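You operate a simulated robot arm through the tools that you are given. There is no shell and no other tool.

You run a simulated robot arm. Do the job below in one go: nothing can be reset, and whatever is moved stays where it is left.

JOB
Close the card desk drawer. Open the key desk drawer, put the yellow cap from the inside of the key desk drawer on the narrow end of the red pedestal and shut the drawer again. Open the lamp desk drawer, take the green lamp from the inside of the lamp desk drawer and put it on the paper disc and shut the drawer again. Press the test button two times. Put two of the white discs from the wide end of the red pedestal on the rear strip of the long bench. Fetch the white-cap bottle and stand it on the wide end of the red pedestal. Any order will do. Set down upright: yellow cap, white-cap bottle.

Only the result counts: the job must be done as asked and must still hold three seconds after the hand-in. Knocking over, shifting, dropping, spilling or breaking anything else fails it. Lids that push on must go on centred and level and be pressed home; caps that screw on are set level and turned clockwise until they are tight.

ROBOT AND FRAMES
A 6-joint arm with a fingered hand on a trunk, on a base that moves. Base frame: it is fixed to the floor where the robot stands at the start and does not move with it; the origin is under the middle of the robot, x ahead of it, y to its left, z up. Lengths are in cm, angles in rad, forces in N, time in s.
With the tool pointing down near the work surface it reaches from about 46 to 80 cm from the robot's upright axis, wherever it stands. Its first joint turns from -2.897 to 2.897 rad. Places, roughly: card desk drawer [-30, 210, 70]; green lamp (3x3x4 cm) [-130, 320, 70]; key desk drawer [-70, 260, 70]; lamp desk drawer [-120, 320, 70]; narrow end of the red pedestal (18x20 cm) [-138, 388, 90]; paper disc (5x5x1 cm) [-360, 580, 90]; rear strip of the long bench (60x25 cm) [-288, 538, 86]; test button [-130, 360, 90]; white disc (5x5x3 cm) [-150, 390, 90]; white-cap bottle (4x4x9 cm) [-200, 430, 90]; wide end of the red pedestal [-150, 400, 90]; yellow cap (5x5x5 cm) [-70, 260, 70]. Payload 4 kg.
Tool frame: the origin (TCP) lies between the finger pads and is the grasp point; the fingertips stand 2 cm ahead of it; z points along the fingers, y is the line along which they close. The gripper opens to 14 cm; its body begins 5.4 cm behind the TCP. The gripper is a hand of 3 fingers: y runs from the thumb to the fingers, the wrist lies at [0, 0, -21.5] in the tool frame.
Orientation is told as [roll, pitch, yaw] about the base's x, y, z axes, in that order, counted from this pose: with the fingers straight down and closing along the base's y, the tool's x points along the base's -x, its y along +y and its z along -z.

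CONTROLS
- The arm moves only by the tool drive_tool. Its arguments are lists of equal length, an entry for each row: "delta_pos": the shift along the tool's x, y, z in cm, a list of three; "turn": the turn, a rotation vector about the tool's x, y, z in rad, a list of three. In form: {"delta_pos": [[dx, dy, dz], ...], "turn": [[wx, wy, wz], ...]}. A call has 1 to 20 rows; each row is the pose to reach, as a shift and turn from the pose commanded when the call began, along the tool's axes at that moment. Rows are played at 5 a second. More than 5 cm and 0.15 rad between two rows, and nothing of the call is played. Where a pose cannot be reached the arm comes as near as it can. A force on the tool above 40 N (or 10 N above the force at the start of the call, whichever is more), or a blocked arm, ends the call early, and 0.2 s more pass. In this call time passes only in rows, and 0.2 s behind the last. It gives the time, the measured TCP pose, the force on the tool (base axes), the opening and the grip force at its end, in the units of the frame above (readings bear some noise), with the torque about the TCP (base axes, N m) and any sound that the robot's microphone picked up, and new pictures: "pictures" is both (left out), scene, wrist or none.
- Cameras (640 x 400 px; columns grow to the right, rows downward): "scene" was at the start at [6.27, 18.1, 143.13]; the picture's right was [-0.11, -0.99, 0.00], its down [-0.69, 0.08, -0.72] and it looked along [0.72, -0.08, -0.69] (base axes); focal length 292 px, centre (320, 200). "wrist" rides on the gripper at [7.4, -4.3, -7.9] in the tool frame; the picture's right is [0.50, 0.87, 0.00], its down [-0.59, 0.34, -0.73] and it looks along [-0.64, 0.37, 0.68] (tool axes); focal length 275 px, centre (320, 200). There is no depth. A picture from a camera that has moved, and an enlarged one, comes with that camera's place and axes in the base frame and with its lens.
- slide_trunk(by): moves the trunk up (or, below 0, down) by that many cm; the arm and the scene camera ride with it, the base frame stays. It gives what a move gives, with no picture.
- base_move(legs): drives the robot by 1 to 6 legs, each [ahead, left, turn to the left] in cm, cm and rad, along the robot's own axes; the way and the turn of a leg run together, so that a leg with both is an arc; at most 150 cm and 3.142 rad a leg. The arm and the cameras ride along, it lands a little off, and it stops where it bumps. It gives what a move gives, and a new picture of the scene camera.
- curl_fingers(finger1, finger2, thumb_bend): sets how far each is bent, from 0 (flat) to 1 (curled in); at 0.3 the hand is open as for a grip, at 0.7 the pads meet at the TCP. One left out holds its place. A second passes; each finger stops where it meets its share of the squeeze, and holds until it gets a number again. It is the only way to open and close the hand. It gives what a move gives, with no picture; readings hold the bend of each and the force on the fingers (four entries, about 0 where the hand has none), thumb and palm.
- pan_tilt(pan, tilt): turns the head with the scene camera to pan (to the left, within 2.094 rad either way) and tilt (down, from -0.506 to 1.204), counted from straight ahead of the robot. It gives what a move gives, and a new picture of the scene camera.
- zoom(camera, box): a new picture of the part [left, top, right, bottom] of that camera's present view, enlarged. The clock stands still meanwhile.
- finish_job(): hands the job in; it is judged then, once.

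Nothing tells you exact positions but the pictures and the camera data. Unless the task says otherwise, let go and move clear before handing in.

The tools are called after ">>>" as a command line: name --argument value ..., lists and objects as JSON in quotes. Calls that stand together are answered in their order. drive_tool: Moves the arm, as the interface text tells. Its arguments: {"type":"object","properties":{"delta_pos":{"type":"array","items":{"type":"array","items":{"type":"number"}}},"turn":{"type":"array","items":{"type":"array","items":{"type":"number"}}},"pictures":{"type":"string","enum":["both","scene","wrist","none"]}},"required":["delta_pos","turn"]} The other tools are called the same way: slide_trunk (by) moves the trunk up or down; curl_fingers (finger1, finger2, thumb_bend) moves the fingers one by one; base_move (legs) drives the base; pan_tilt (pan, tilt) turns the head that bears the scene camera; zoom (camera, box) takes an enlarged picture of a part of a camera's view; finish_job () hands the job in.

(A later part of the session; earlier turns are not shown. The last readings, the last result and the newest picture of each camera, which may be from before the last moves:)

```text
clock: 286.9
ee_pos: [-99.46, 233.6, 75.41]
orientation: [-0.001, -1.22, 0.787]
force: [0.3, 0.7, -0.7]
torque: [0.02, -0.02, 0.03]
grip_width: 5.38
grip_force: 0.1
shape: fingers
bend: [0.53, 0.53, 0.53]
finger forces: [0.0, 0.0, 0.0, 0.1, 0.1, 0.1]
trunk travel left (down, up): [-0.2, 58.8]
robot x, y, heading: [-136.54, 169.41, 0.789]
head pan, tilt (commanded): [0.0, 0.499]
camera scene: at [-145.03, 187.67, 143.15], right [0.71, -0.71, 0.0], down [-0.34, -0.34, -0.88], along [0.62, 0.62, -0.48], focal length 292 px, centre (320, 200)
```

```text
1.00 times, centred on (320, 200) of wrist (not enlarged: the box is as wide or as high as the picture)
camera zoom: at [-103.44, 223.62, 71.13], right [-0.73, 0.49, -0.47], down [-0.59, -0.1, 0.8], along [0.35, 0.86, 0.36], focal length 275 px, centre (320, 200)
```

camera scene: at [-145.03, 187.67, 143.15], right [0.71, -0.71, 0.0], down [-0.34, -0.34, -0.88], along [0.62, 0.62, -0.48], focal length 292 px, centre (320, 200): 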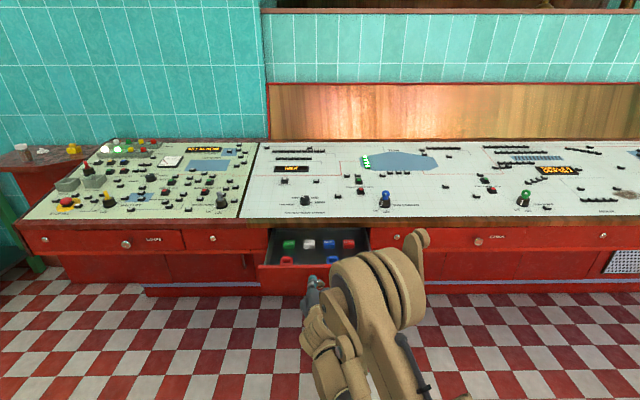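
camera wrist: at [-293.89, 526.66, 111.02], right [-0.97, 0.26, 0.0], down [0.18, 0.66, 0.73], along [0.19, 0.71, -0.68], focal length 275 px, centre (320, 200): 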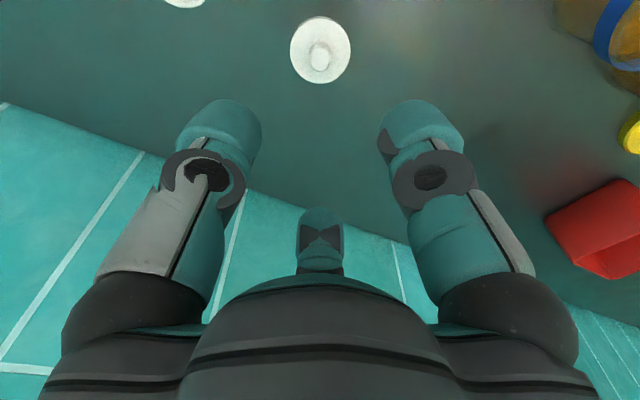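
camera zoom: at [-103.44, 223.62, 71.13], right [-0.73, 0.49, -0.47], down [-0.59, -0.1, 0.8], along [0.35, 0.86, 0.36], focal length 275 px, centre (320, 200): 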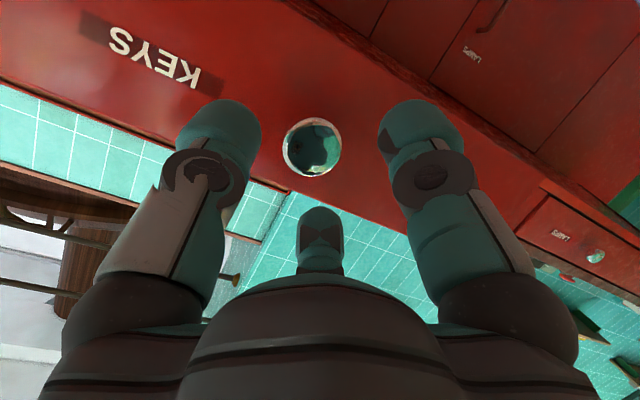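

Well aligned. Pushing with the arm.

>>> drive_tool --delta_pos '[[-0.5, 0, 1.4], [-1.0, 0, 2.8], [-1.38, 0, 3.76], [-1.73, 0, 4.7], [-2.07, 0, 5.63], [-2.42, 0, 6.57], [-2.76, 0, 7.51], [-3.11, 0, 8.45], [-3.45, 0, 9.39], [-3.8, 0, 10.33], [-4.14, 0, 11.27], [-4.49, 0, 12.2], [-4.83, 0, 13.15], [-5.18, 0, 14.1]]' --turn '[[0, 0, 0], [0, 0, 0], [0, 0, 0], [0, 0, 0], [0, 0, 0], [0, 0, 0], [0, 0, 0], [0, 0, 0], [0, 0, 0], [0, 0, 0], [0, 0, 0], [0, 0, 0], [0, 0, 0], [0, 0, 0]]' --pictures "both"

```text
clock: 289.9
ee_pos: [-88.91, 244.2, 75.41]
orientation: [-0.003, -1.219, 0.785]
force: [-0.4, -0.7, -0.5]
torque: [0.05, 0.02, 0.0]
grip_width: 5.38
grip_force: 0.1
shape: fingers
bend: [0.53, 0.53, 0.53]
finger forces: [0.0, 0.2, 0.0, 0.0, 0.0, 0.1]
trunk travel left (down, up): [-0.2, 58.8]
robot x, y, heading: [-136.96, 169.05, 0.788]
head pan, tilt (commanded): [0.0, 0.499]
camera scene: at [-145.03, 187.66, 143.15], right [0.71, -0.71, 0.0], down [-0.34, -0.34, -0.88], along [0.62, 0.62, -0.48], focal length 292 px, centre (320, 200)
camera wrist: at [-92.81, 234.22, 71.14], right [-0.73, 0.49, -0.47], down [-0.59, -0.1, 0.8], along [0.35, 0.86, 0.36], focal length 275 px, centre (320, 200)
```

scene: 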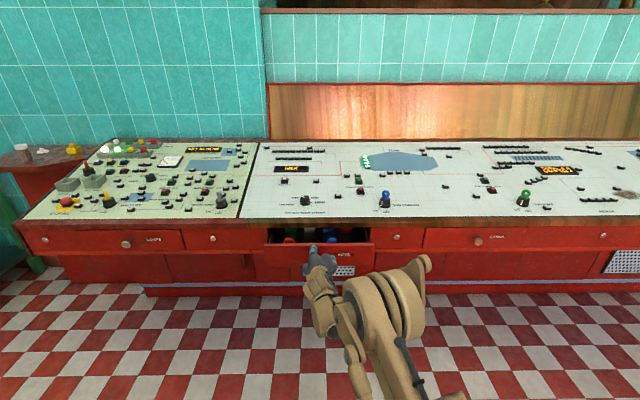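
wrist: 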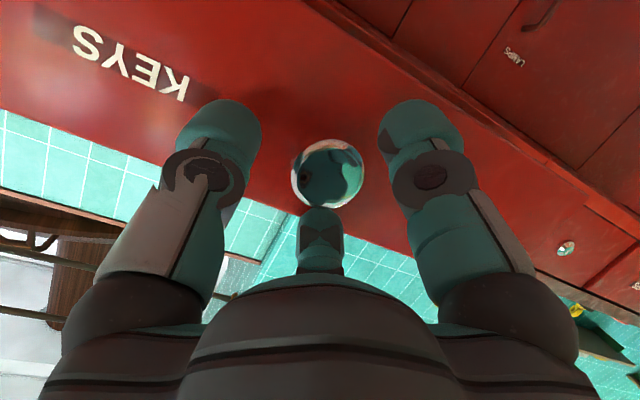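

The drawer glides easily. I'll retract a little, advance the base, then finish the push with the arm.

>>> drive_tool --delta_pos '[[0.7, 0, -1.9], [1.4, 0, -3.8], [2.07, 0, -5.63]]' --turn '[[0, 0, 0], [0, 0, 0], [0, 0, 0]]' --pictures "none"

>>> base_move --legs '[[12.5, 0, -0.002]]'

>>> drive_tool --delta_pos '[[-0.35, 0, 0.94], [-0.69, 0, 1.88], [-1.04, 0, 2.82], [-1.38, 0, 3.76], [-1.55, 0, 4.2], [-1.73, 0, 4.7], [-1.9, 0, 5.2], [-2.07, 0, 5.63], [-2.25, 0, 6.1], [-2.42, 0, 6.57]]' --turn '[[0, 0, 0], [0, 0, 0], [0, 0, 0], [0, 0, 0], [0, 0, 0], [0, 0, 0], [0, 0, 0], [0, 0, 0], [0, 0, 0], [0, 0, 0]]' --pictures "both"

>>> zoom --camera "scene" --box '[220, 190, 420, 315]'

```text
clock: 290.8
ee_pos: [-93.17, 239.9, 75.3]
orientation: [-0.003, -1.219, 0.79]
force: [-0.4, 0.1, 0.4]
torque: [0.01, 0.0, 0.0]
grip_width: 5.35
grip_force: 0.0
shape: fingers
bend: [0.53, 0.53, 0.53]
finger forces: [0.1, 0.0, 0.0, 0.0, 0.0, 0.0]
trunk travel left (down, up): [-0.2, 58.8]
robot x, y, heading: [-136.28, 169.48, 0.785]
head pan, tilt (commanded): [0.0, 0.499]
```

```text
clock: 292.0
ee_pos: [-84.05, 248.81, 75.28]
orientation: [-0.001, -1.221, 0.786]
force: [0.2, -0.4, -0.1]
torque: [0.0, -0.02, -0.01]
grip_width: 5.41
grip_force: 0.0
shape: fingers
bend: [0.53, 0.53, 0.53]
finger forces: [0.0, 0.0, 0.0, 0.0, 0.0, 0.0]
trunk travel left (down, up): [-0.2, 58.8]
robot x, y, heading: [-127.71, 178.19, 0.785]
head pan, tilt (commanded): [0.0, 0.499]
camera scene: at [-136.16, 196.53, 143.15], right [0.71, -0.71, 0.0], down [-0.34, -0.34, -0.88], along [0.62, 0.62, -0.48], focal length 292 px, centre (320, 200)
```

scene: 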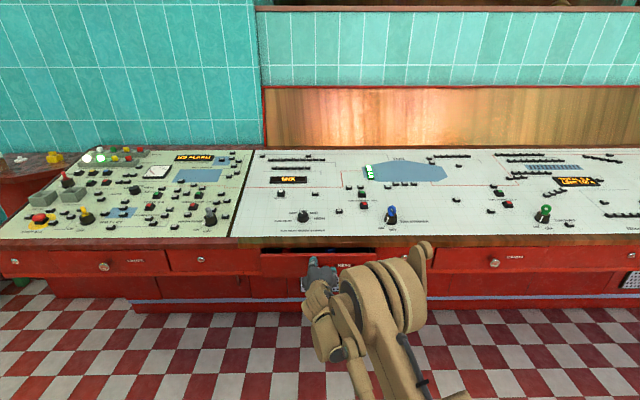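

```text
clock: 293.3
ee_pos: [-81.59, 251.8, 75.66]
orientation: [0.0, -1.224, 0.789]
force: [-16.9, -20.2, 8.8]
torque: [0.86, -0.55, 0.27]
grip_width: 5.38
grip_force: 13.1
shape: fingers
bend: [0.53, 0.56, 0.53]
finger forces: [0.0, 26.0, 0.0, 0.1, 0.0, 0.0]
trunk travel left (down, up): [-0.2, 58.8]
robot x, y, heading: [-127.85, 178.02, 0.791]
head pan, tilt (commanded): [0.0, 0.499]
stopped in row 6: the force on the tool passed its limit at 44 N (the readings are from after the stop); the commanded pose is now the measured one
camera scene: at [-136.54, 196.09, 143.19], right [0.71, -0.71, 0.0], down [-0.34, -0.34, -0.88], along [0.62, 0.62, -0.48], focal length 292 px, centre (320, 200)
camera wrist: at [-85.45, 241.88, 71.4], right [-0.73, 0.49, -0.47], down [-0.59, -0.11, 0.8], along [0.34, 0.86, 0.37], focal length 275 px, centre (320, 200)
```

scene: 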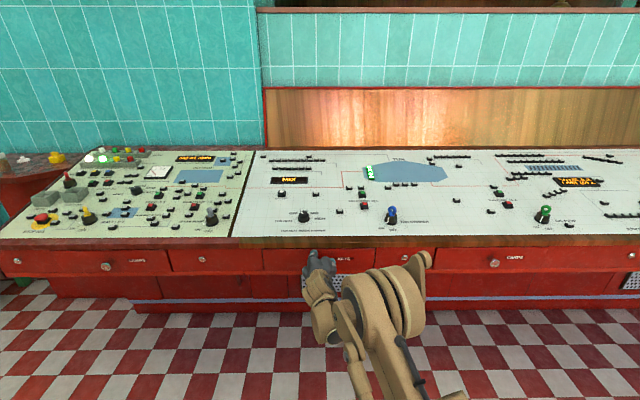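
wrist: 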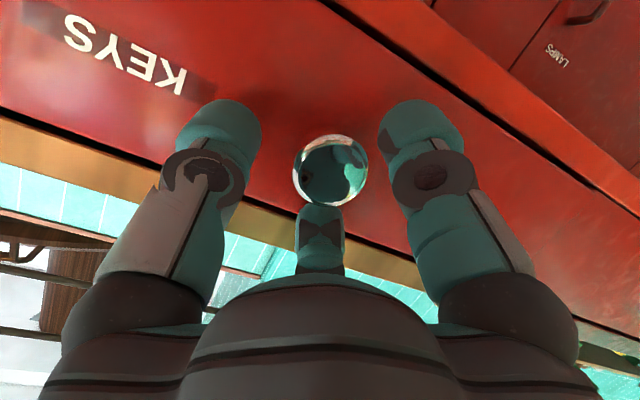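

```text
3.20 times, centred on (320, 252) of scene
camera zoom: at [-136.54, 196.09, 143.19], right [0.71, -0.71, 0.0], down [-0.34, -0.34, -0.88], along [0.62, 0.62, -0.48], focal length 934 px, centre (320, 32)
```

zoom: 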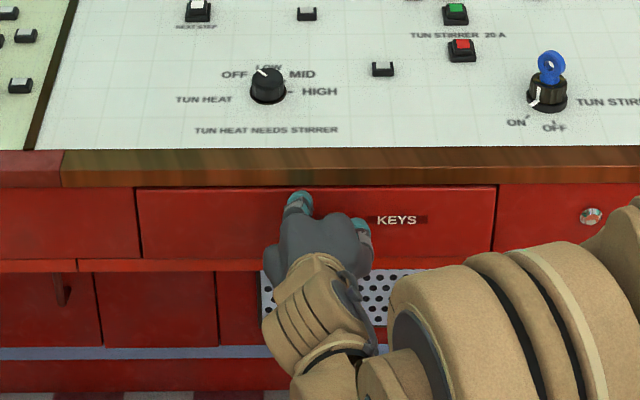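

The KEYS drawer is shut flush. I'll back off and slide left to the LAMPS drawer's knob.

>>> drive_tool --delta_pos '[[0.7, 0, -1.9], [1.4, 0, -3.8], [2.1, 0, -5.7], [2.8, 0, -7.6], [3.45, 0, -9.4]]' --turn '[[0, 0, 0], [0, 0, 0], [0, 0, 0], [0, 0, 0], [0, 0, 0]]' --pictures "none"

>>> base_move --legs '[[-4, 0, 0], [0, 74.4, 0]]'

>>> zoom --camera "wrist" --box '[0, 0, 640, 400]'

>>> zoom --camera "scene" --box '[220, 190, 420, 315]'

```text
clock: 294.5
ee_pos: [-88.49, 244.96, 75.33]
orientation: [-0.001, -1.221, 0.787]
force: [-0.1, 0.1, 0.0]
torque: [-0.01, 0.02, 0.0]
grip_width: 5.39
grip_force: 0.0
shape: fingers
bend: [0.53, 0.53, 0.53]
finger forces: [0.1, 0.0, 0.0, 0.0, 0.0, 0.1]
trunk travel left (down, up): [-0.2, 58.8]
robot x, y, heading: [-127.76, 177.83, 0.784]
head pan, tilt (commanded): [0.0, 0.499]
```

```text
clock: 299.0
ee_pos: [-143.8, 294.33, 75.27]
orientation: [-0.004, -1.22, 0.79]
force: [-0.4, -0.3, -0.1]
torque: [0.03, 0.02, 0.02]
grip_width: 5.4
grip_force: 0.1
shape: fingers
bend: [0.53, 0.53, 0.53]
finger forces: [0.0, 0.0, 0.0, 0.0, 0.0, 0.1]
trunk travel left (down, up): [-0.2, 58.8]
robot x, y, heading: [-183.16, 227.19, 0.789]
head pan, tilt (commanded): [0.0, 0.499]
camera scene: at [-191.56, 245.65, 143.15], right [0.71, -0.7, 0.0], down [-0.34, -0.34, -0.88], along [0.62, 0.62, -0.48], focal length 292 px, centre (320, 200)
```

scene: 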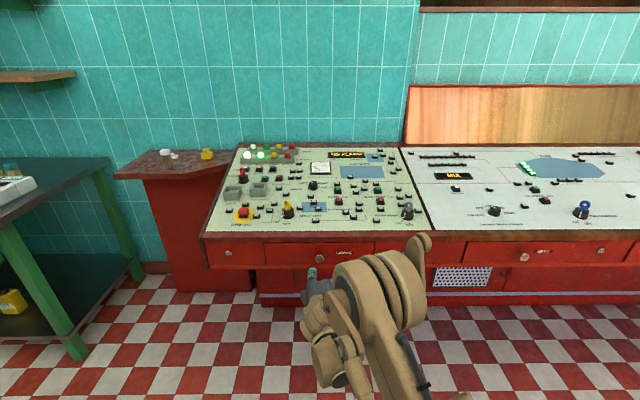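

```text
1.00 times, centred on (320, 200) of wrist (not enlarged: the box is as wide or as high as the picture)
camera zoom: at [-147.75, 284.29, 71.11], right [-0.74, 0.49, -0.47], down [-0.59, -0.11, 0.8], along [0.34, 0.87, 0.37], focal length 275 px, centre (320, 200)
```

zoom: 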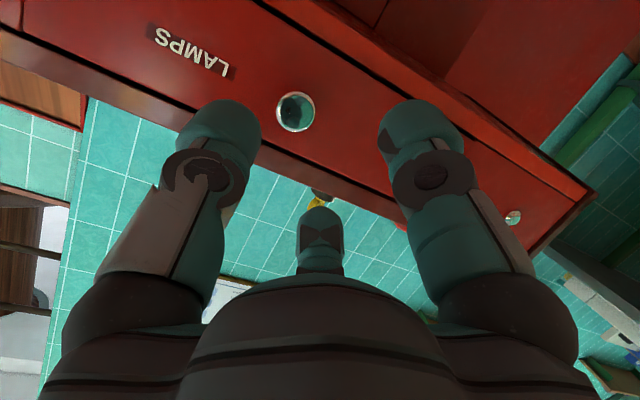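

```text
3.20 times, centred on (320, 252) of scene
camera zoom: at [-191.56, 245.65, 143.15], right [0.71, -0.7, 0.0], down [-0.34, -0.34, -0.88], along [0.62, 0.62, -0.48], focal length 934 px, centre (320, 32)
```

zoom: 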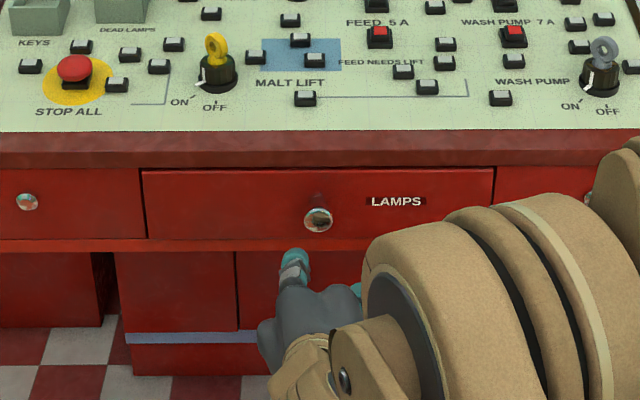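

The LAMPS knob is at v≈309.7, z≈74.7, right in line with the hand. Approaching it.

>>> drive_tool --delta_pos '[[-0.5, 0, 1.8], [-1.1, 0, 3.7], [-1.7, 0, 5.5], [-2.3, 0, 7.4], [-2.75, 0, 8.9]]' --turn '[[0, 0, 0], [0, 0, 0], [0, 0, 0], [0, 0, 0], [0, 0, 0]]' --pictures "wrist"

```text
clock: 300.2
ee_pos: [-137.24, 300.88, 74.89]
orientation: [0.001, -1.224, 0.792]
force: [0.1, -0.3, -0.7]
torque: [0.01, 0.01, 0.05]
grip_width: 5.38
grip_force: 0.0
shape: fingers
bend: [0.53, 0.53, 0.53]
finger forces: [0.0, 0.0, 0.0, 0.1, 0.0, 0.0]
trunk travel left (down, up): [-0.2, 58.8]
robot x, y, heading: [-183.06, 226.9, 0.787]
head pan, tilt (commanded): [0.0, 0.499]
camera wrist: at [-141.23, 290.89, 70.62], right [-0.74, 0.49, -0.47], down [-0.59, -0.11, 0.8], along [0.34, 0.87, 0.36], focal length 275 px, centre (320, 200)
```

wrist: 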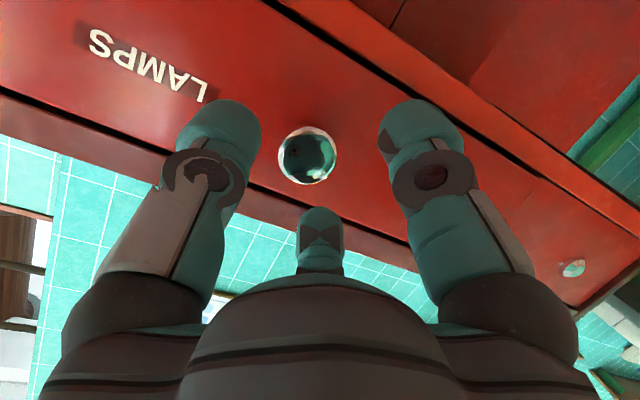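

>>> drive_tool --delta_pos '[[-0.5, 0, 1.5], [-1.0, 0, 3.0], [-1.35, 0, 4.0]]' --turn '[[0, 0, 0], [0, 0, 0], [0, 0, 0]]' --pictures "none"

>>> curl_fingers --finger1 0.75 --finger2 0.75 --thumb_bend 0.75

>>> zoom --camera "wrist" --box '[0, 0, 640, 400]'

```text
clock: 301.1
ee_pos: [-135.02, 303.81, 75.03]
orientation: [-0.004, -1.226, 0.798]
force: [-17.3, -21.1, 9.3]
torque: [0.92, -0.56, 0.31]
grip_width: 5.37
grip_force: 13.7
shape: fingers
bend: [0.53, 0.56, 0.53]
finger forces: [0.0, 27.4, 0.1, 0.0, 0.0, 0.0]
trunk travel left (down, up): [-0.2, 58.8]
robot x, y, heading: [-183.01, 226.91, 0.793]
head pan, tilt (commanded): [0.0, 0.499]
stopped in row 3: the force on the tool passed its limit at 44 N (the readings are from after the stop); the commanded pose is now the measured one
```

```text
clock: 302.1
ee_pos: [-134.57, 304.03, 74.73]
orientation: [-0.002, -1.223, 0.794]
force: [6.2, -3.5, 2.4]
torque: [-0.09, -0.04, -0.1]
grip_width: 2.64
grip_force: 24.6
shape: fingers
bend: [0.63, 0.63, 0.62]
finger forces: [10.9, 12.1, 0.0, 0.0, 25.2, 0.0]
trunk travel left (down, up): [-0.2, 58.8]
robot x, y, heading: [-183.44, 226.76, 0.792]
head pan, tilt (commanded): [0.0, 0.499]
```

```text
1.00 times, centred on (320, 200) of wrist (not enlarged: the box is as wide or as high as the picture)
camera zoom: at [-138.48, 293.9, 70.56], right [-0.74, 0.49, -0.47], down [-0.59, -0.11, 0.8], along [0.34, 0.87, 0.37], focal length 275 px, centre (320, 200)
```

zoom: 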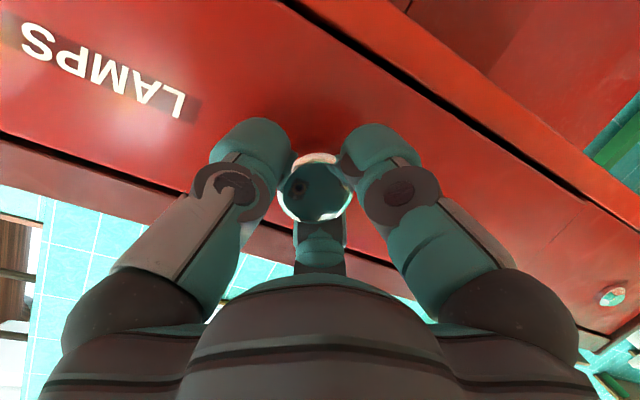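

Gripping the LAMPS knob. Pulling the drawer open slowly.

>>> drive_tool --delta_pos '[[0.17, 0, -0.47], [0.35, 0, -0.94], [0.69, 0, -1.88], [1.04, 0, -2.82], [1.38, 0, -3.76], [1.73, 0, -4.7], [2.07, 0, -5.63], [2.42, 0, -6.57], [2.76, 0, -7.51], [3.11, 0, -8.45], [3.45, 0, -9.39], [3.8, 0, -10.33], [4.14, 0, -11.27], [4.49, 0, -12.2], [4.83, 0, -13.1]]' --turn '[[0, 0, 0], [0, 0, 0], [0, 0, 0], [0, 0, 0], [0, 0, 0], [0, 0, 0], [0, 0, 0], [0, 0, 0], [0, 0, 0], [0, 0, 0], [0, 0, 0], [0, 0, 0], [0, 0, 0], [0, 0, 0], [0, 0, 0]]' --pictures "wrist"

>>> zoom --camera "scene" --box '[220, 210, 420, 335]'

```text
clock: 305.3
ee_pos: [-144.36, 293.98, 74.76]
orientation: [0.003, -1.221, 0.792]
force: [14.4, -13.8, 0.3]
torque: [-0.11, -0.08, -0.27]
grip_width: 2.68
grip_force: 23.9
shape: fingers
bend: [0.63, 0.63, 0.62]
finger forces: [9.3, 10.0, 0.0, 0.1, 28.7, 0.1]
trunk travel left (down, up): [-0.2, 58.8]
robot x, y, heading: [-183.25, 227.07, 0.792]
head pan, tilt (commanded): [0.0, 0.499]
camera wrist: at [-148.27, 283.91, 70.56], right [-0.74, 0.49, -0.47], down [-0.58, -0.11, 0.8], along [0.34, 0.87, 0.37], focal length 275 px, centre (320, 200)
```

wrist: 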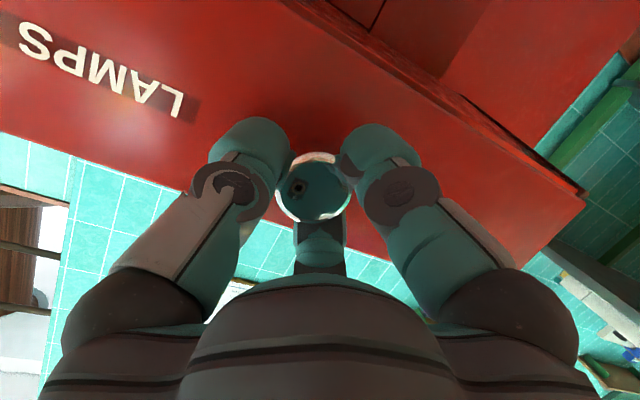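

```text
3.20 times, centred on (320, 272) of scene
camera zoom: at [-191.51, 245.44, 143.18], right [0.71, -0.7, 0.0], down [-0.34, -0.34, -0.88], along [0.62, 0.63, -0.48], focal length 934 px, centre (320, -32)
```

zoom: 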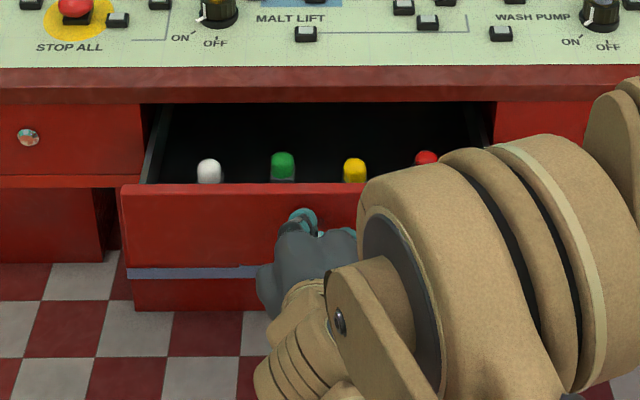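

The drawer is out 14 cm, and I can see a green lamp second from the left. I'll relieve the sideways load and pull a bit more with the base.

>>> drive_tool --delta_pos '[[0, -0.25, 0]]' --turn '[[0, 0, 0]]' --pictures "none"

>>> base_move --legs '[[-8, 0, 0]]'

>>> zoom --camera "scene" --box '[220, 210, 420, 335]'

```text
clock: 305.7
ee_pos: [-144.41, 293.94, 74.76]
orientation: [0.001, -1.222, 0.793]
force: [10.1, -8.0, 1.8]
torque: [-0.12, -0.05, -0.17]
grip_width: 2.67
grip_force: 23.6
shape: fingers
bend: [0.63, 0.63, 0.62]
finger forces: [10.3, 11.6, 0.0, 0.0, 25.1, 0.0]
trunk travel left (down, up): [-0.2, 58.8]
robot x, y, heading: [-182.93, 227.56, 0.79]
head pan, tilt (commanded): [0.0, 0.499]
```

```text
clock: 306.8
ee_pos: [-149.88, 288.04, 74.77]
orientation: [0.001, -1.222, 0.794]
force: [3.8, -4.6, 1.0]
torque: [-0.08, -0.01, -0.09]
grip_width: 2.62
grip_force: 22.9
shape: fingers
bend: [0.63, 0.63, 0.62]
finger forces: [11.4, 11.2, 0.0, 0.1, 23.1, 0.0]
trunk travel left (down, up): [-0.2, 58.8]
robot x, y, heading: [-188.6, 221.55, 0.789]
head pan, tilt (commanded): [0.0, 0.499]
camera scene: at [-197.3, 239.77, 143.16], right [0.71, -0.7, 0.0], down [-0.34, -0.34, -0.88], along [0.62, 0.62, -0.48], focal length 292 px, centre (320, 200)
```

scene: 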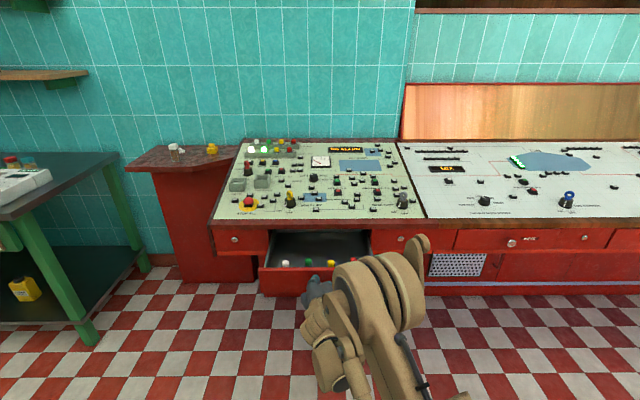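

```text
3.20 times, centred on (320, 272) of scene
camera zoom: at [-197.3, 239.77, 143.16], right [0.71, -0.7, 0.0], down [-0.34, -0.34, -0.88], along [0.62, 0.62, -0.48], focal length 934 px, centre (320, -32)
```

zoom: 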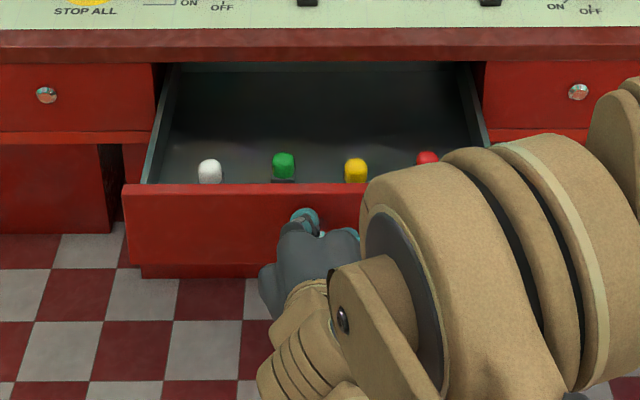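

The drawer is now open about 22 cm. I'll release the knob, back off, and turn the hand to point down.

>>> curl_fingers --finger1 0.5 --finger2 0.5 --thumb_bend 0.5

>>> base_move --legs '[[-8, 0, -0.004]]'

>>> slide_trunk --by 25

>>> drive_tool --delta_pos '[[0.01, 0, -1.5], [0.02, 0, -3.0], [0.03, 0, -4.5], [0.04, 0, -6.0], [0.05, 0, -7.5], [0.06, 0, -9.0], [0.07, 0, -10.5], [0.08, 0, -12.0], [0.09, 0, -13.6], [0.1, 0, -15.1]]' --turn '[[0, 0.1222, 0], [0, 0.2444, 0], [0, 0.3666, 0], [0, 0.4888, 0], [0, 0.611, 0], [0, 0.7332, 0], [0, 0.8554, 0], [0, 0.9776, 0], [0, 1.0998, 0], [0, 1.222, 0]]' --pictures "none"

>>> base_move --legs '[[28, 0, 0]]'

>>> zoom --camera "wrist" --box '[0, 0, 640, 400]'

```text
clock: 307.8
ee_pos: [-149.96, 288.01, 74.77]
orientation: [-0.002, -1.222, 0.796]
force: [0.0, 0.2, 0.7]
torque: [0.0, -0.01, 0.01]
grip_width: 6.36
grip_force: 0.0
shape: fingers
bend: [0.5, 0.5, 0.5]
finger forces: [0.1, 0.1, 0.0, 0.0, 0.0, 0.0]
trunk travel left (down, up): [-0.2, 58.8]
robot x, y, heading: [-189.34, 221.11, 0.789]
head pan, tilt (commanded): [0.0, 0.499]
```

```text
clock: 308.8
ee_pos: [-155.35, 282.2, 74.69]
orientation: [-0.002, -1.223, 0.792]
force: [-1.0, -0.8, -0.2]
torque: [0.03, 0.04, -0.01]
grip_width: 6.36
grip_force: 0.0
shape: fingers
bend: [0.5, 0.5, 0.5]
finger forces: [0.0, 0.1, 0.0, 0.1, 0.0, 0.1]
trunk travel left (down, up): [-0.2, 58.8]
robot x, y, heading: [-194.72, 215.53, 0.793]
head pan, tilt (commanded): [0.0, 0.499]
camera scene: at [-202.98, 234.1, 143.15], right [0.71, -0.71, 0.0], down [-0.34, -0.34, -0.88], along [0.62, 0.62, -0.48], focal length 292 px, centre (320, 200)
```

scene: 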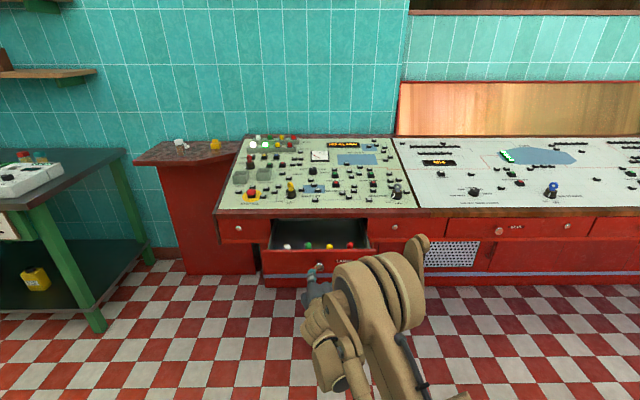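

```text
clock: 311.4
ee_pos: [-155.52, 282.2, 99.72]
orientation: [0.0, -1.222, 0.792]
force: [0.6, -0.1, -0.5]
torque: [0.01, 0.02, -0.02]
grip_width: 6.35
grip_force: 0.1
shape: fingers
bend: [0.5, 0.5, 0.5]
finger forces: [0.0, 0.0, 0.1, 0.0, 0.0, 0.1]
trunk travel left (down, up): [-25.2, 33.8]
robot x, y, heading: [-195.21, 215.95, 0.785]
head pan, tilt (commanded): [0.0, 0.499]
```

```text
clock: 313.6
ee_pos: [-165.42, 272.0, 104.82]
orientation: [-0.001, 0.003, 0.791]
force: [-0.1, -0.5, 0.0]
torque: [-0.01, 0.02, -0.02]
grip_width: 6.33
grip_force: 0.1
shape: fingers
bend: [0.5, 0.5, 0.5]
finger forces: [0.0, 0.0, 0.0, 0.1, 0.0, 0.0]
trunk travel left (down, up): [-25.2, 33.8]
robot x, y, heading: [-194.13, 215.52, 0.788]
head pan, tilt (commanded): [0.0, 0.499]
```

```text
clock: 315.6
ee_pos: [-145.59, 292.02, 104.73]
orientation: [0.0, 0.002, 0.789]
force: [0.9, 0.2, 0.2]
torque: [-0.03, 0.01, -0.02]
grip_width: 6.34
grip_force: 0.1
shape: fingers
bend: [0.5, 0.5, 0.5]
finger forces: [0.0, 0.1, 0.0, 0.1, 0.1, 0.0]
trunk travel left (down, up): [-25.2, 33.8]
robot x, y, heading: [-174.85, 235.87, 0.793]
head pan, tilt (commanded): [0.0, 0.499]
camera scene: at [-183.14, 254.06, 168.14], right [0.71, -0.7, 0.0], down [-0.34, -0.34, -0.88], along [0.62, 0.62, -0.48], focal length 292 px, centre (320, 200)
```

scene: 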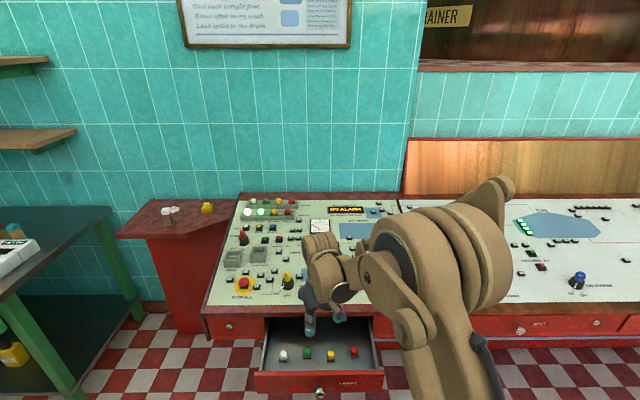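

```text
1.00 times, centred on (320, 200) of wrist (not enlarged: the box is as wide or as high as the picture)
camera zoom: at [-147.76, 283.82, 112.67], right [-0.97, 0.25, 0.0], down [0.17, 0.66, 0.73], along [0.19, 0.71, -0.68], focal length 275 px, centre (320, 200)
```

zoom: 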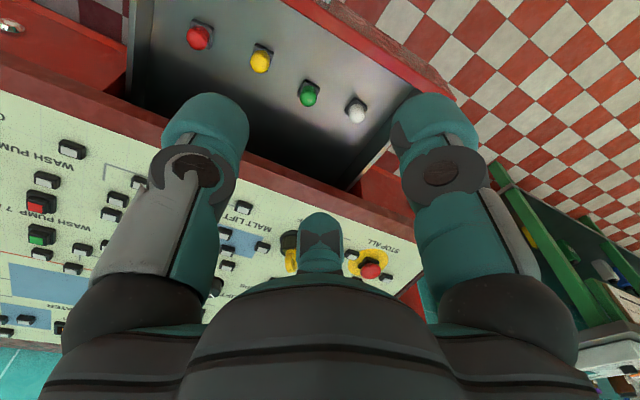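

The lamps are visible below; the green one is near the middle. I'll zoom on both cameras to locate it.

>>> zoom --camera "wrist" --box '[230, 50, 390, 150]'

>>> zoom --camera "scene" --box '[250, 310, 390, 398]'

```text
4.00 times, centred on (310, 100) of wrist
camera zoom: at [-147.76, 283.82, 112.67], right [-0.97, 0.25, 0.0], down [0.17, 0.66, 0.73], along [0.19, 0.71, -0.68], focal length 1101 px, centre (360, 600)
```

zoom: 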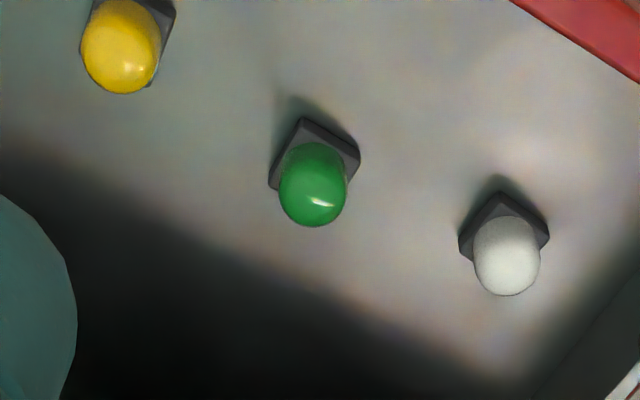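

```text
4.55 times, centred on (320, 354) of scene
camera zoom: at [-183.14, 254.06, 168.14], right [0.71, -0.7, 0.0], down [-0.34, -0.34, -0.88], along [0.62, 0.62, -0.48], focal length 1326 px, centre (320, -500)
```

zoom: 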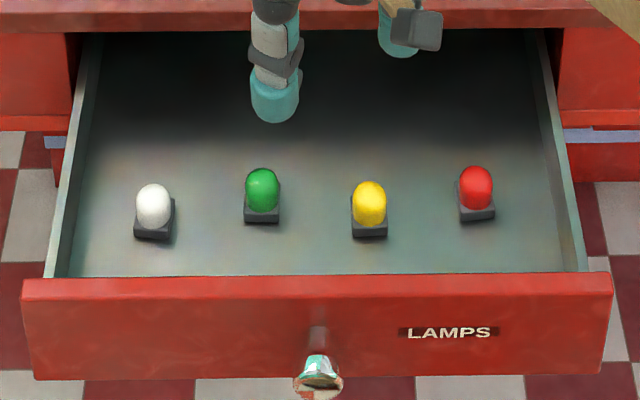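

The green lamp is at about u 114.1, v 313.8, standing on a small square base. I'll move above it.

>>> base_move --legs '[[8, 0, -0.005]]'

>>> curl_fingers --finger1 0.53 --finger2 0.53 --thumb_bend 0.53

>>> drive_tool --delta_pos '[[-1.3, 2.2, 0], [-2.6, 4.3, 0]]' --turn '[[0, 0, 0], [0, 0, 0]]' --pictures "none"

>>> slide_trunk --by -14

>>> zoom --camera "wrist" --box '[160, 0, 480, 200]'

>>> zoom --camera "scene" --box '[250, 310, 390, 398]'

```text
clock: 316.6
ee_pos: [-139.5, 297.6, 104.69]
orientation: [-0.001, 0.002, 0.784]
force: [-0.2, -0.1, 0.3]
torque: [-0.07, 0.01, -0.03]
grip_width: 6.36
grip_force: 0.1
shape: fingers
bend: [0.5, 0.5, 0.5]
finger forces: [0.0, 0.0, 0.0, 0.0, 0.0, 0.0]
trunk travel left (down, up): [-25.2, 33.8]
robot x, y, heading: [-169.0, 240.83, 0.782]
head pan, tilt (commanded): [0.0, 0.499]
camera scene: at [-177.29, 259.84, 168.14], right [0.7, -0.71, 0.0], down [-0.34, -0.34, -0.88], along [0.62, 0.62, -0.48], focal length 292 px, centre (320, 200)
```

scene: 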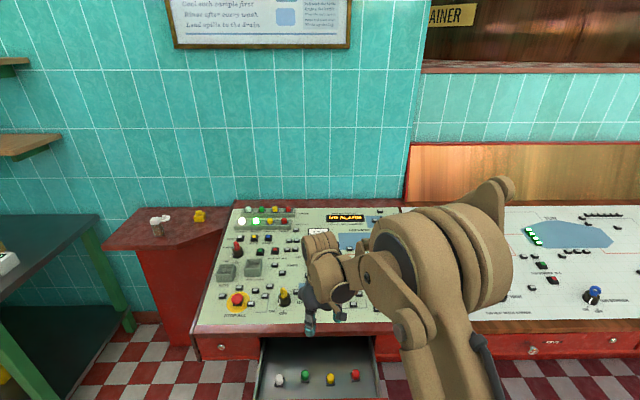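

```text
clock: 317.6
ee_pos: [-139.67, 297.6, 104.82]
orientation: [0.001, 0.0, 0.786]
force: [-0.2, 0.0, -0.5]
torque: [0.01, -0.01, 0.02]
grip_width: 5.43
grip_force: 0.1
shape: fingers
bend: [0.53, 0.53, 0.53]
finger forces: [0.1, 0.0, 0.0, 0.0, 0.0, 0.0]
trunk travel left (down, up): [-25.2, 33.8]
robot x, y, heading: [-168.98, 241.25, 0.783]
head pan, tilt (commanded): [0.0, 0.499]
```

```text
clock: 318.2
ee_pos: [-140.81, 302.41, 104.73]
orientation: [0.0, 0.0, 0.786]
force: [1.3, -0.2, -0.4]
torque: [0.0, -0.04, -0.01]
grip_width: 5.43
grip_force: 0.1
shape: fingers
bend: [0.53, 0.53, 0.53]
finger forces: [0.0, 0.0, 0.0, 0.1, 0.0, 0.0]
trunk travel left (down, up): [-25.2, 33.8]
robot x, y, heading: [-169.22, 241.33, 0.781]
head pan, tilt (commanded): [0.0, 0.499]
```

```text
clock: 319.9
ee_pos: [-140.91, 302.22, 90.79]
orientation: [0.0, 0.0, 0.785]
force: [-0.8, -0.8, 0.5]
torque: [0.01, -0.01, 0.02]
grip_width: 5.45
grip_force: 0.0
shape: fingers
bend: [0.53, 0.53, 0.53]
finger forces: [0.0, 0.0, 0.1, 0.0, 0.1, 0.0]
trunk travel left (down, up): [-11.2, 47.8]
robot x, y, heading: [-169.49, 241.27, 0.782]
head pan, tilt (commanded): [0.0, 0.499]
```

```text
2.00 times, centred on (320, 100) of wrist
camera zoom: at [-143.07, 294.15, 98.74], right [-0.97, 0.26, 0.0], down [0.18, 0.66, 0.73], along [0.19, 0.71, -0.68], focal length 551 px, centre (320, 400)
```

zoom: 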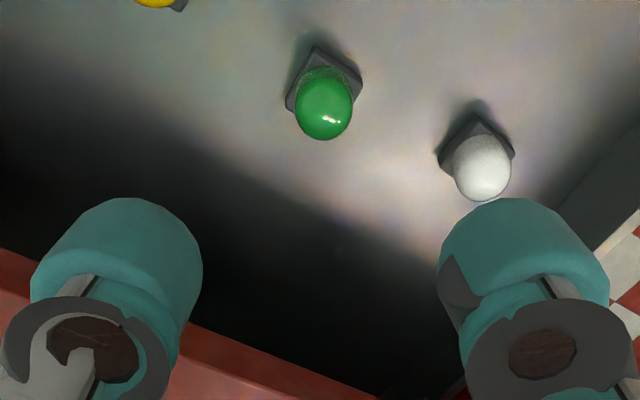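

```text
4.55 times, centred on (320, 354) of scene
camera zoom: at [-177.44, 259.68, 154.16], right [0.7, -0.71, 0.0], down [-0.34, -0.34, -0.88], along [0.62, 0.62, -0.48], focal length 1326 px, centre (320, -500)
```

zoom: 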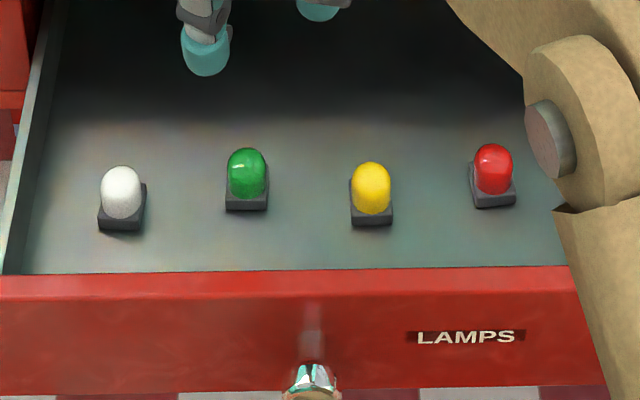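

The lamp is almost exactly under the hand. Lowering further.

>>> slide_trunk --by -10.8

>>> drive_tool --delta_pos '[[-0.1, 0.3, 1.0], [-0.1, 0.3, 2.0]]' --turn '[[0, 0, 0], [0, 0, 0]]' --pictures "both"

>>> zoom --camera "scene" --box '[220, 290, 400, 400]'

```text
clock: 321.3
ee_pos: [-140.9, 302.35, 80.05]
orientation: [0.0, -0.001, 0.786]
force: [-0.6, 1.6, -0.2]
torque: [0.04, -0.01, 0.0]
grip_width: 5.44
grip_force: 0.1
shape: fingers
bend: [0.53, 0.53, 0.53]
finger forces: [0.1, 0.0, 0.1, 0.1, 0.0, 0.0]
trunk travel left (down, up): [-0.4, 58.6]
robot x, y, heading: [-169.11, 241.13, 0.785]
head pan, tilt (commanded): [0.0, 0.499]
```

```text
clock: 321.9
ee_pos: [-140.98, 302.53, 77.97]
orientation: [0.001, 0.0, 0.783]
force: [-0.4, 0.2, -0.5]
torque: [-0.01, 0.02, 0.01]
grip_width: 5.44
grip_force: 0.1
shape: fingers
bend: [0.53, 0.53, 0.53]
finger forces: [0.0, 0.0, 0.1, 0.0, 0.0, 0.0]
trunk travel left (down, up): [-0.4, 58.6]
robot x, y, heading: [-169.35, 241.03, 0.778]
head pan, tilt (commanded): [0.0, 0.499]
camera scene: at [-177.44, 259.7, 143.35], right [0.7, -0.71, 0.0], down [-0.34, -0.34, -0.88], along [0.62, 0.62, -0.48], focal length 292 px, centre (320, 200)
camera wrist: at [-143.17, 294.42, 85.91], right [-0.97, 0.26, 0.0], down [0.18, 0.66, 0.73], along [0.19, 0.71, -0.68], focal length 275 px, centre (320, 200)
```

scene: 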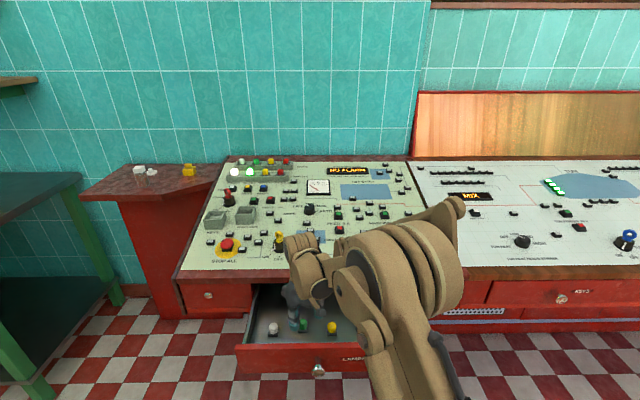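
wrist: 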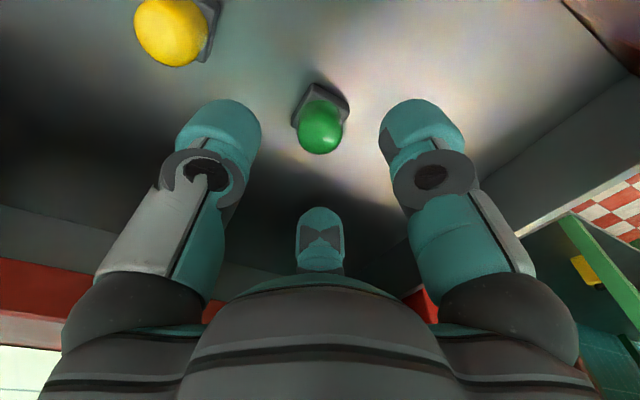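

```text
3.56 times, centred on (310, 345) of scene
camera zoom: at [-177.44, 259.7, 143.35], right [0.7, -0.71, 0.0], down [-0.34, -0.34, -0.88], along [0.62, 0.62, -0.48], focal length 1037 px, centre (356, -316)
```

zoom: 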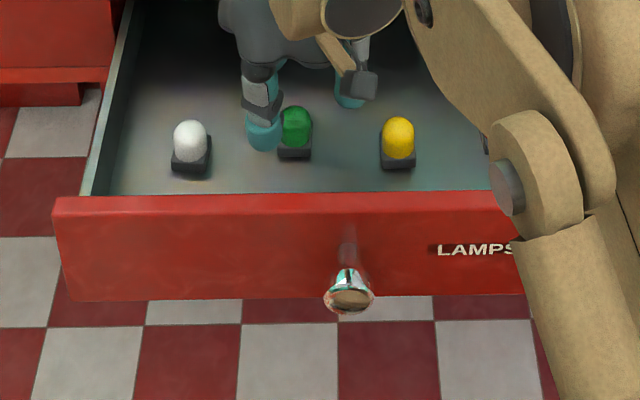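

>>> drive_tool --delta_pos '[[0.1, 0, 1.2], [0.15, -0.1, 2.4], [0.15, -0.1, 3.4], [0.15, -0.1, 4.2]]' --turn '[[0, 0, 0], [0, 0, 0], [0, 0, 0], [0, 0, 0]]' --pictures "wrist"

>>> zoom --camera "scene" --box '[260, 300, 360, 362]'

```text
clock: 322.9
ee_pos: [-141.04, 302.4, 73.72]
orientation: [0.0, -0.001, 0.786]
force: [-0.2, -0.5, -0.7]
torque: [-0.02, -0.01, -0.01]
grip_width: 5.45
grip_force: 0.1
shape: fingers
bend: [0.53, 0.53, 0.53]
finger forces: [0.0, 0.0, 0.0, 0.0, 0.0, 0.0]
trunk travel left (down, up): [-0.4, 58.6]
robot x, y, heading: [-168.97, 241.19, 0.785]
head pan, tilt (commanded): [0.0, 0.499]
camera wrist: at [-143.25, 294.25, 81.69], right [-0.97, 0.26, 0.0], down [0.18, 0.66, 0.73], along [0.19, 0.71, -0.68], focal length 275 px, centre (320, 200)
```

wrist: 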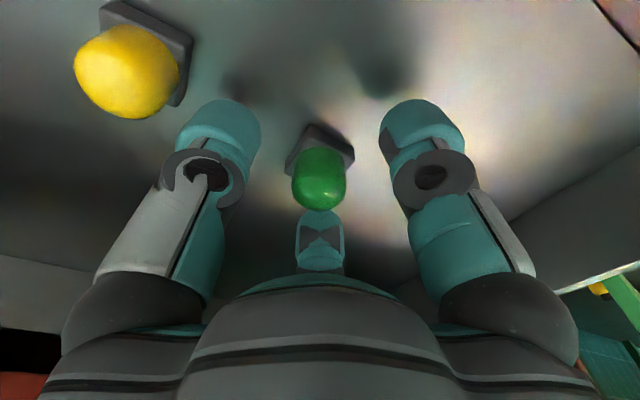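

```text
6.40 times, centred on (310, 331) of scene
camera zoom: at [-177.44, 259.7, 143.35], right [0.7, -0.71, 0.0], down [-0.34, -0.34, -0.88], along [0.62, 0.62, -0.48], focal length 1867 px, centre (384, -638)
```

zoom: 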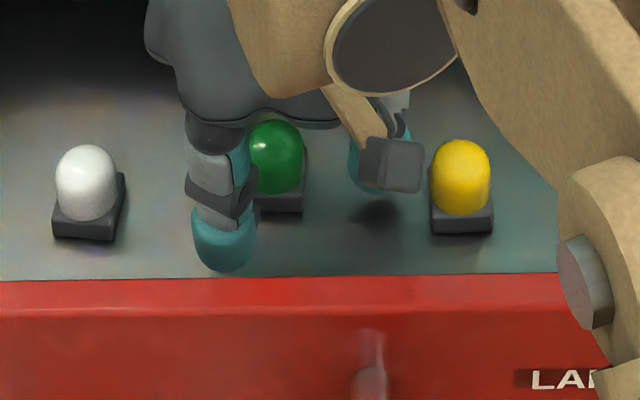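

The dome is centred between the fingertips. Closing gently on it.

>>> curl_fingers --finger1 0.72 --finger2 0.72 --thumb_bend 0.72

>>> zoom --camera "wrist" --box '[160, 50, 480, 250]'

>>> drive_tool --delta_pos '[[0, 0, -0.7], [0, 0, -1.5], [0, 0, -3]]' --turn '[[0, 0, 0], [0, 0, 0], [0, 0, 0]]' --pictures "wrist"

```text
clock: 323.9
ee_pos: [-141.14, 302.42, 73.69]
orientation: [0.0, 0.0, 0.786]
force: [-0.1, 0.1, 0.2]
torque: [-0.02, 0.01, 0.0]
grip_width: 2.06
grip_force: 16.2
shape: fingers
bend: [0.64, 0.64, 0.65]
finger forces: [9.6, 10.2, 0.1, 0.0, 13.2, 0.0]
trunk travel left (down, up): [-0.4, 58.6]
robot x, y, heading: [-169.32, 241.13, 0.785]
head pan, tilt (commanded): [0.0, 0.499]
```

```text
2.00 times, centred on (320, 150) of wrist
camera zoom: at [-143.25, 294.25, 81.7], right [-0.97, 0.26, 0.0], down [0.18, 0.66, 0.73], along [0.19, 0.71, -0.68], focal length 551 px, centre (320, 300)
```

zoom: 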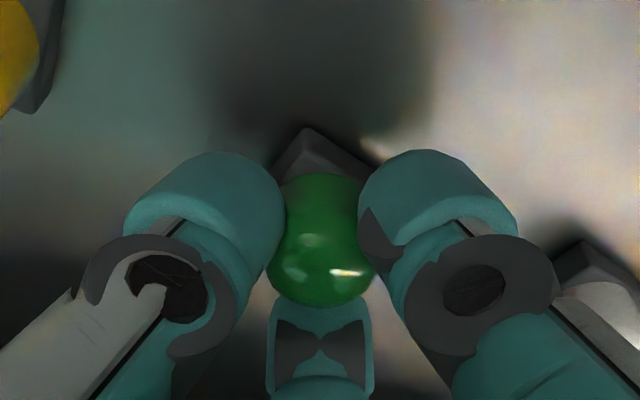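

```text
clock: 324.7
ee_pos: [-141.03, 302.31, 76.75]
orientation: [0.0, -0.002, 0.785]
force: [0.4, -0.2, -0.5]
torque: [-0.01, 0.02, 0.01]
grip_width: 2.09
grip_force: 16.6
shape: fingers
bend: [0.64, 0.64, 0.65]
finger forces: [9.6, 10.1, 0.0, 0.1, 13.2, 0.1]
trunk travel left (down, up): [-0.4, 58.6]
robot x, y, heading: [-169.31, 241.36, 0.774]
head pan, tilt (commanded): [0.0, 0.499]
camera wrist: at [-143.23, 294.19, 84.76], right [-0.97, 0.26, 0.0], down [0.18, 0.66, 0.73], along [0.19, 0.71, -0.68], focal length 275 px, centre (320, 200)
```

wrist: 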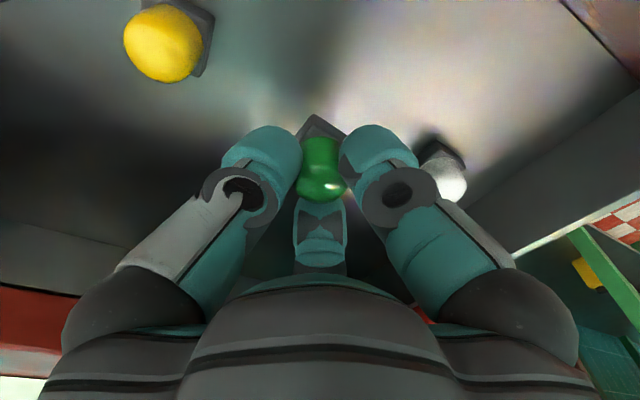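

The green lamp is held firmly. I'll raise it, back off, rotate the hand so its camera will clear the hood and cups, and drive to the paper disc.

>>> slide_trunk --by 34

>>> base_move --legs '[[-25, 0, 0]]'

>>> drive_tool --delta_pos '[[0, -2.3, 0], [0, -4.6, 0], [0, -6.9, 0], [0, -9.2, 0], [0, -11.5, 0], [0, -13.8, 0], [0, -16.1, 0], [0, -18.4, 0], [0, -20.7, 0], [0, -23, 0]]' --turn '[[0, 0, 0.11], [0, 0, 0.22], [0, 0, 0.33], [0, 0, 0.44], [0, 0, 0.55], [0, 0, 0.66], [0, 0, 0.77], [0, 0, 0.88], [0, 0, 0.99], [0, 0, 1.1]]' --pictures "both"

```text
clock: 328.0
ee_pos: [-140.92, 302.43, 110.83]
orientation: [-0.001, 0.0, 0.786]
force: [0.7, -0.9, 0.4]
torque: [0.01, -0.01, 0.01]
grip_width: 2.09
grip_force: 16.1
shape: fingers
bend: [0.64, 0.64, 0.65]
finger forces: [9.6, 10.2, 0.1, 0.0, 13.2, 0.0]
trunk travel left (down, up): [-34.4, 24.6]
robot x, y, heading: [-169.22, 241.41, 0.782]
head pan, tilt (commanded): [0.0, 0.499]
```

```text
clock: 329.8
ee_pos: [-158.86, 284.74, 110.8]
orientation: [0.001, -0.001, 0.785]
force: [-0.3, 0.3, -0.5]
torque: [0.04, 0.01, 0.0]
grip_width: 2.1
grip_force: 16.7
shape: fingers
bend: [0.64, 0.64, 0.65]
finger forces: [9.6, 10.2, 0.0, 0.0, 13.1, 0.0]
trunk travel left (down, up): [-34.4, 24.6]
robot x, y, heading: [-186.8, 223.42, 0.784]
head pan, tilt (commanded): [0.0, 0.499]
camera scene: at [-195.3, 241.95, 177.36], right [0.7, -0.71, 0.0], down [-0.34, -0.34, -0.88], along [0.62, 0.62, -0.48], focal length 292 px, centre (320, 200)
```

scene: 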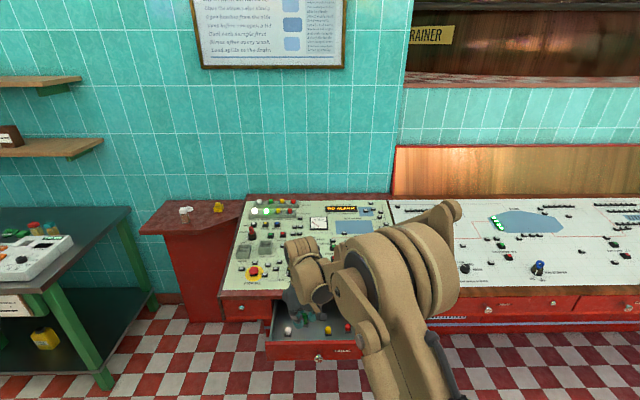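

```text
clock: 332.0
ee_pos: [-142.47, 268.5, 110.83]
orientation: [0.0, -0.001, -0.317]
force: [-0.1, -0.3, -0.3]
torque: [0.02, -0.02, -0.08]
grip_width: 2.1
grip_force: 16.6
shape: fingers
bend: [0.64, 0.64, 0.65]
finger forces: [9.6, 10.2, 0.1, 0.0, 13.2, 0.0]
trunk travel left (down, up): [-34.4, 24.6]
robot x, y, heading: [-186.84, 223.63, 0.782]
head pan, tilt (commanded): [0.0, 0.499]
camera scene: at [-195.11, 242.0, 177.36], right [0.7, -0.71, 0.0], down [-0.34, -0.34, -0.88], along [0.62, 0.62, -0.48], focal length 292 px, centre (320, 200)
camera wrist: at [-150.8, 266.75, 118.74], right [-0.21, 0.98, 0.0], down [0.66, 0.14, 0.73], along [0.72, 0.15, -0.68], focal length 275 px, centre (320, 200)
```

scene: 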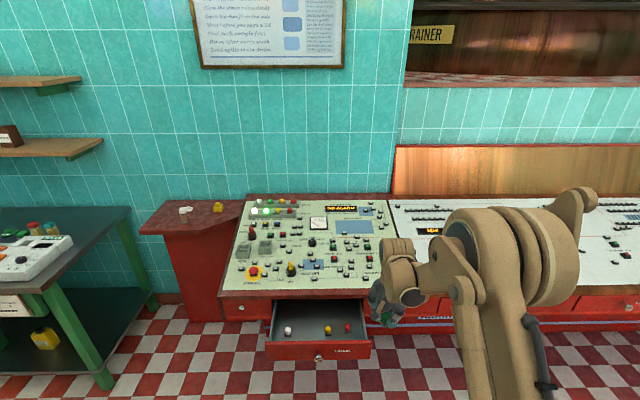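
wrist: 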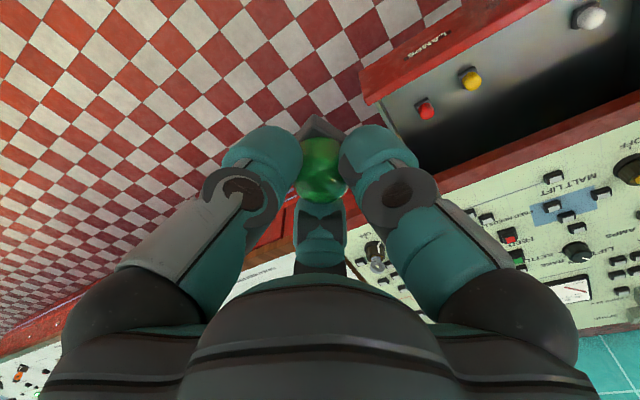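

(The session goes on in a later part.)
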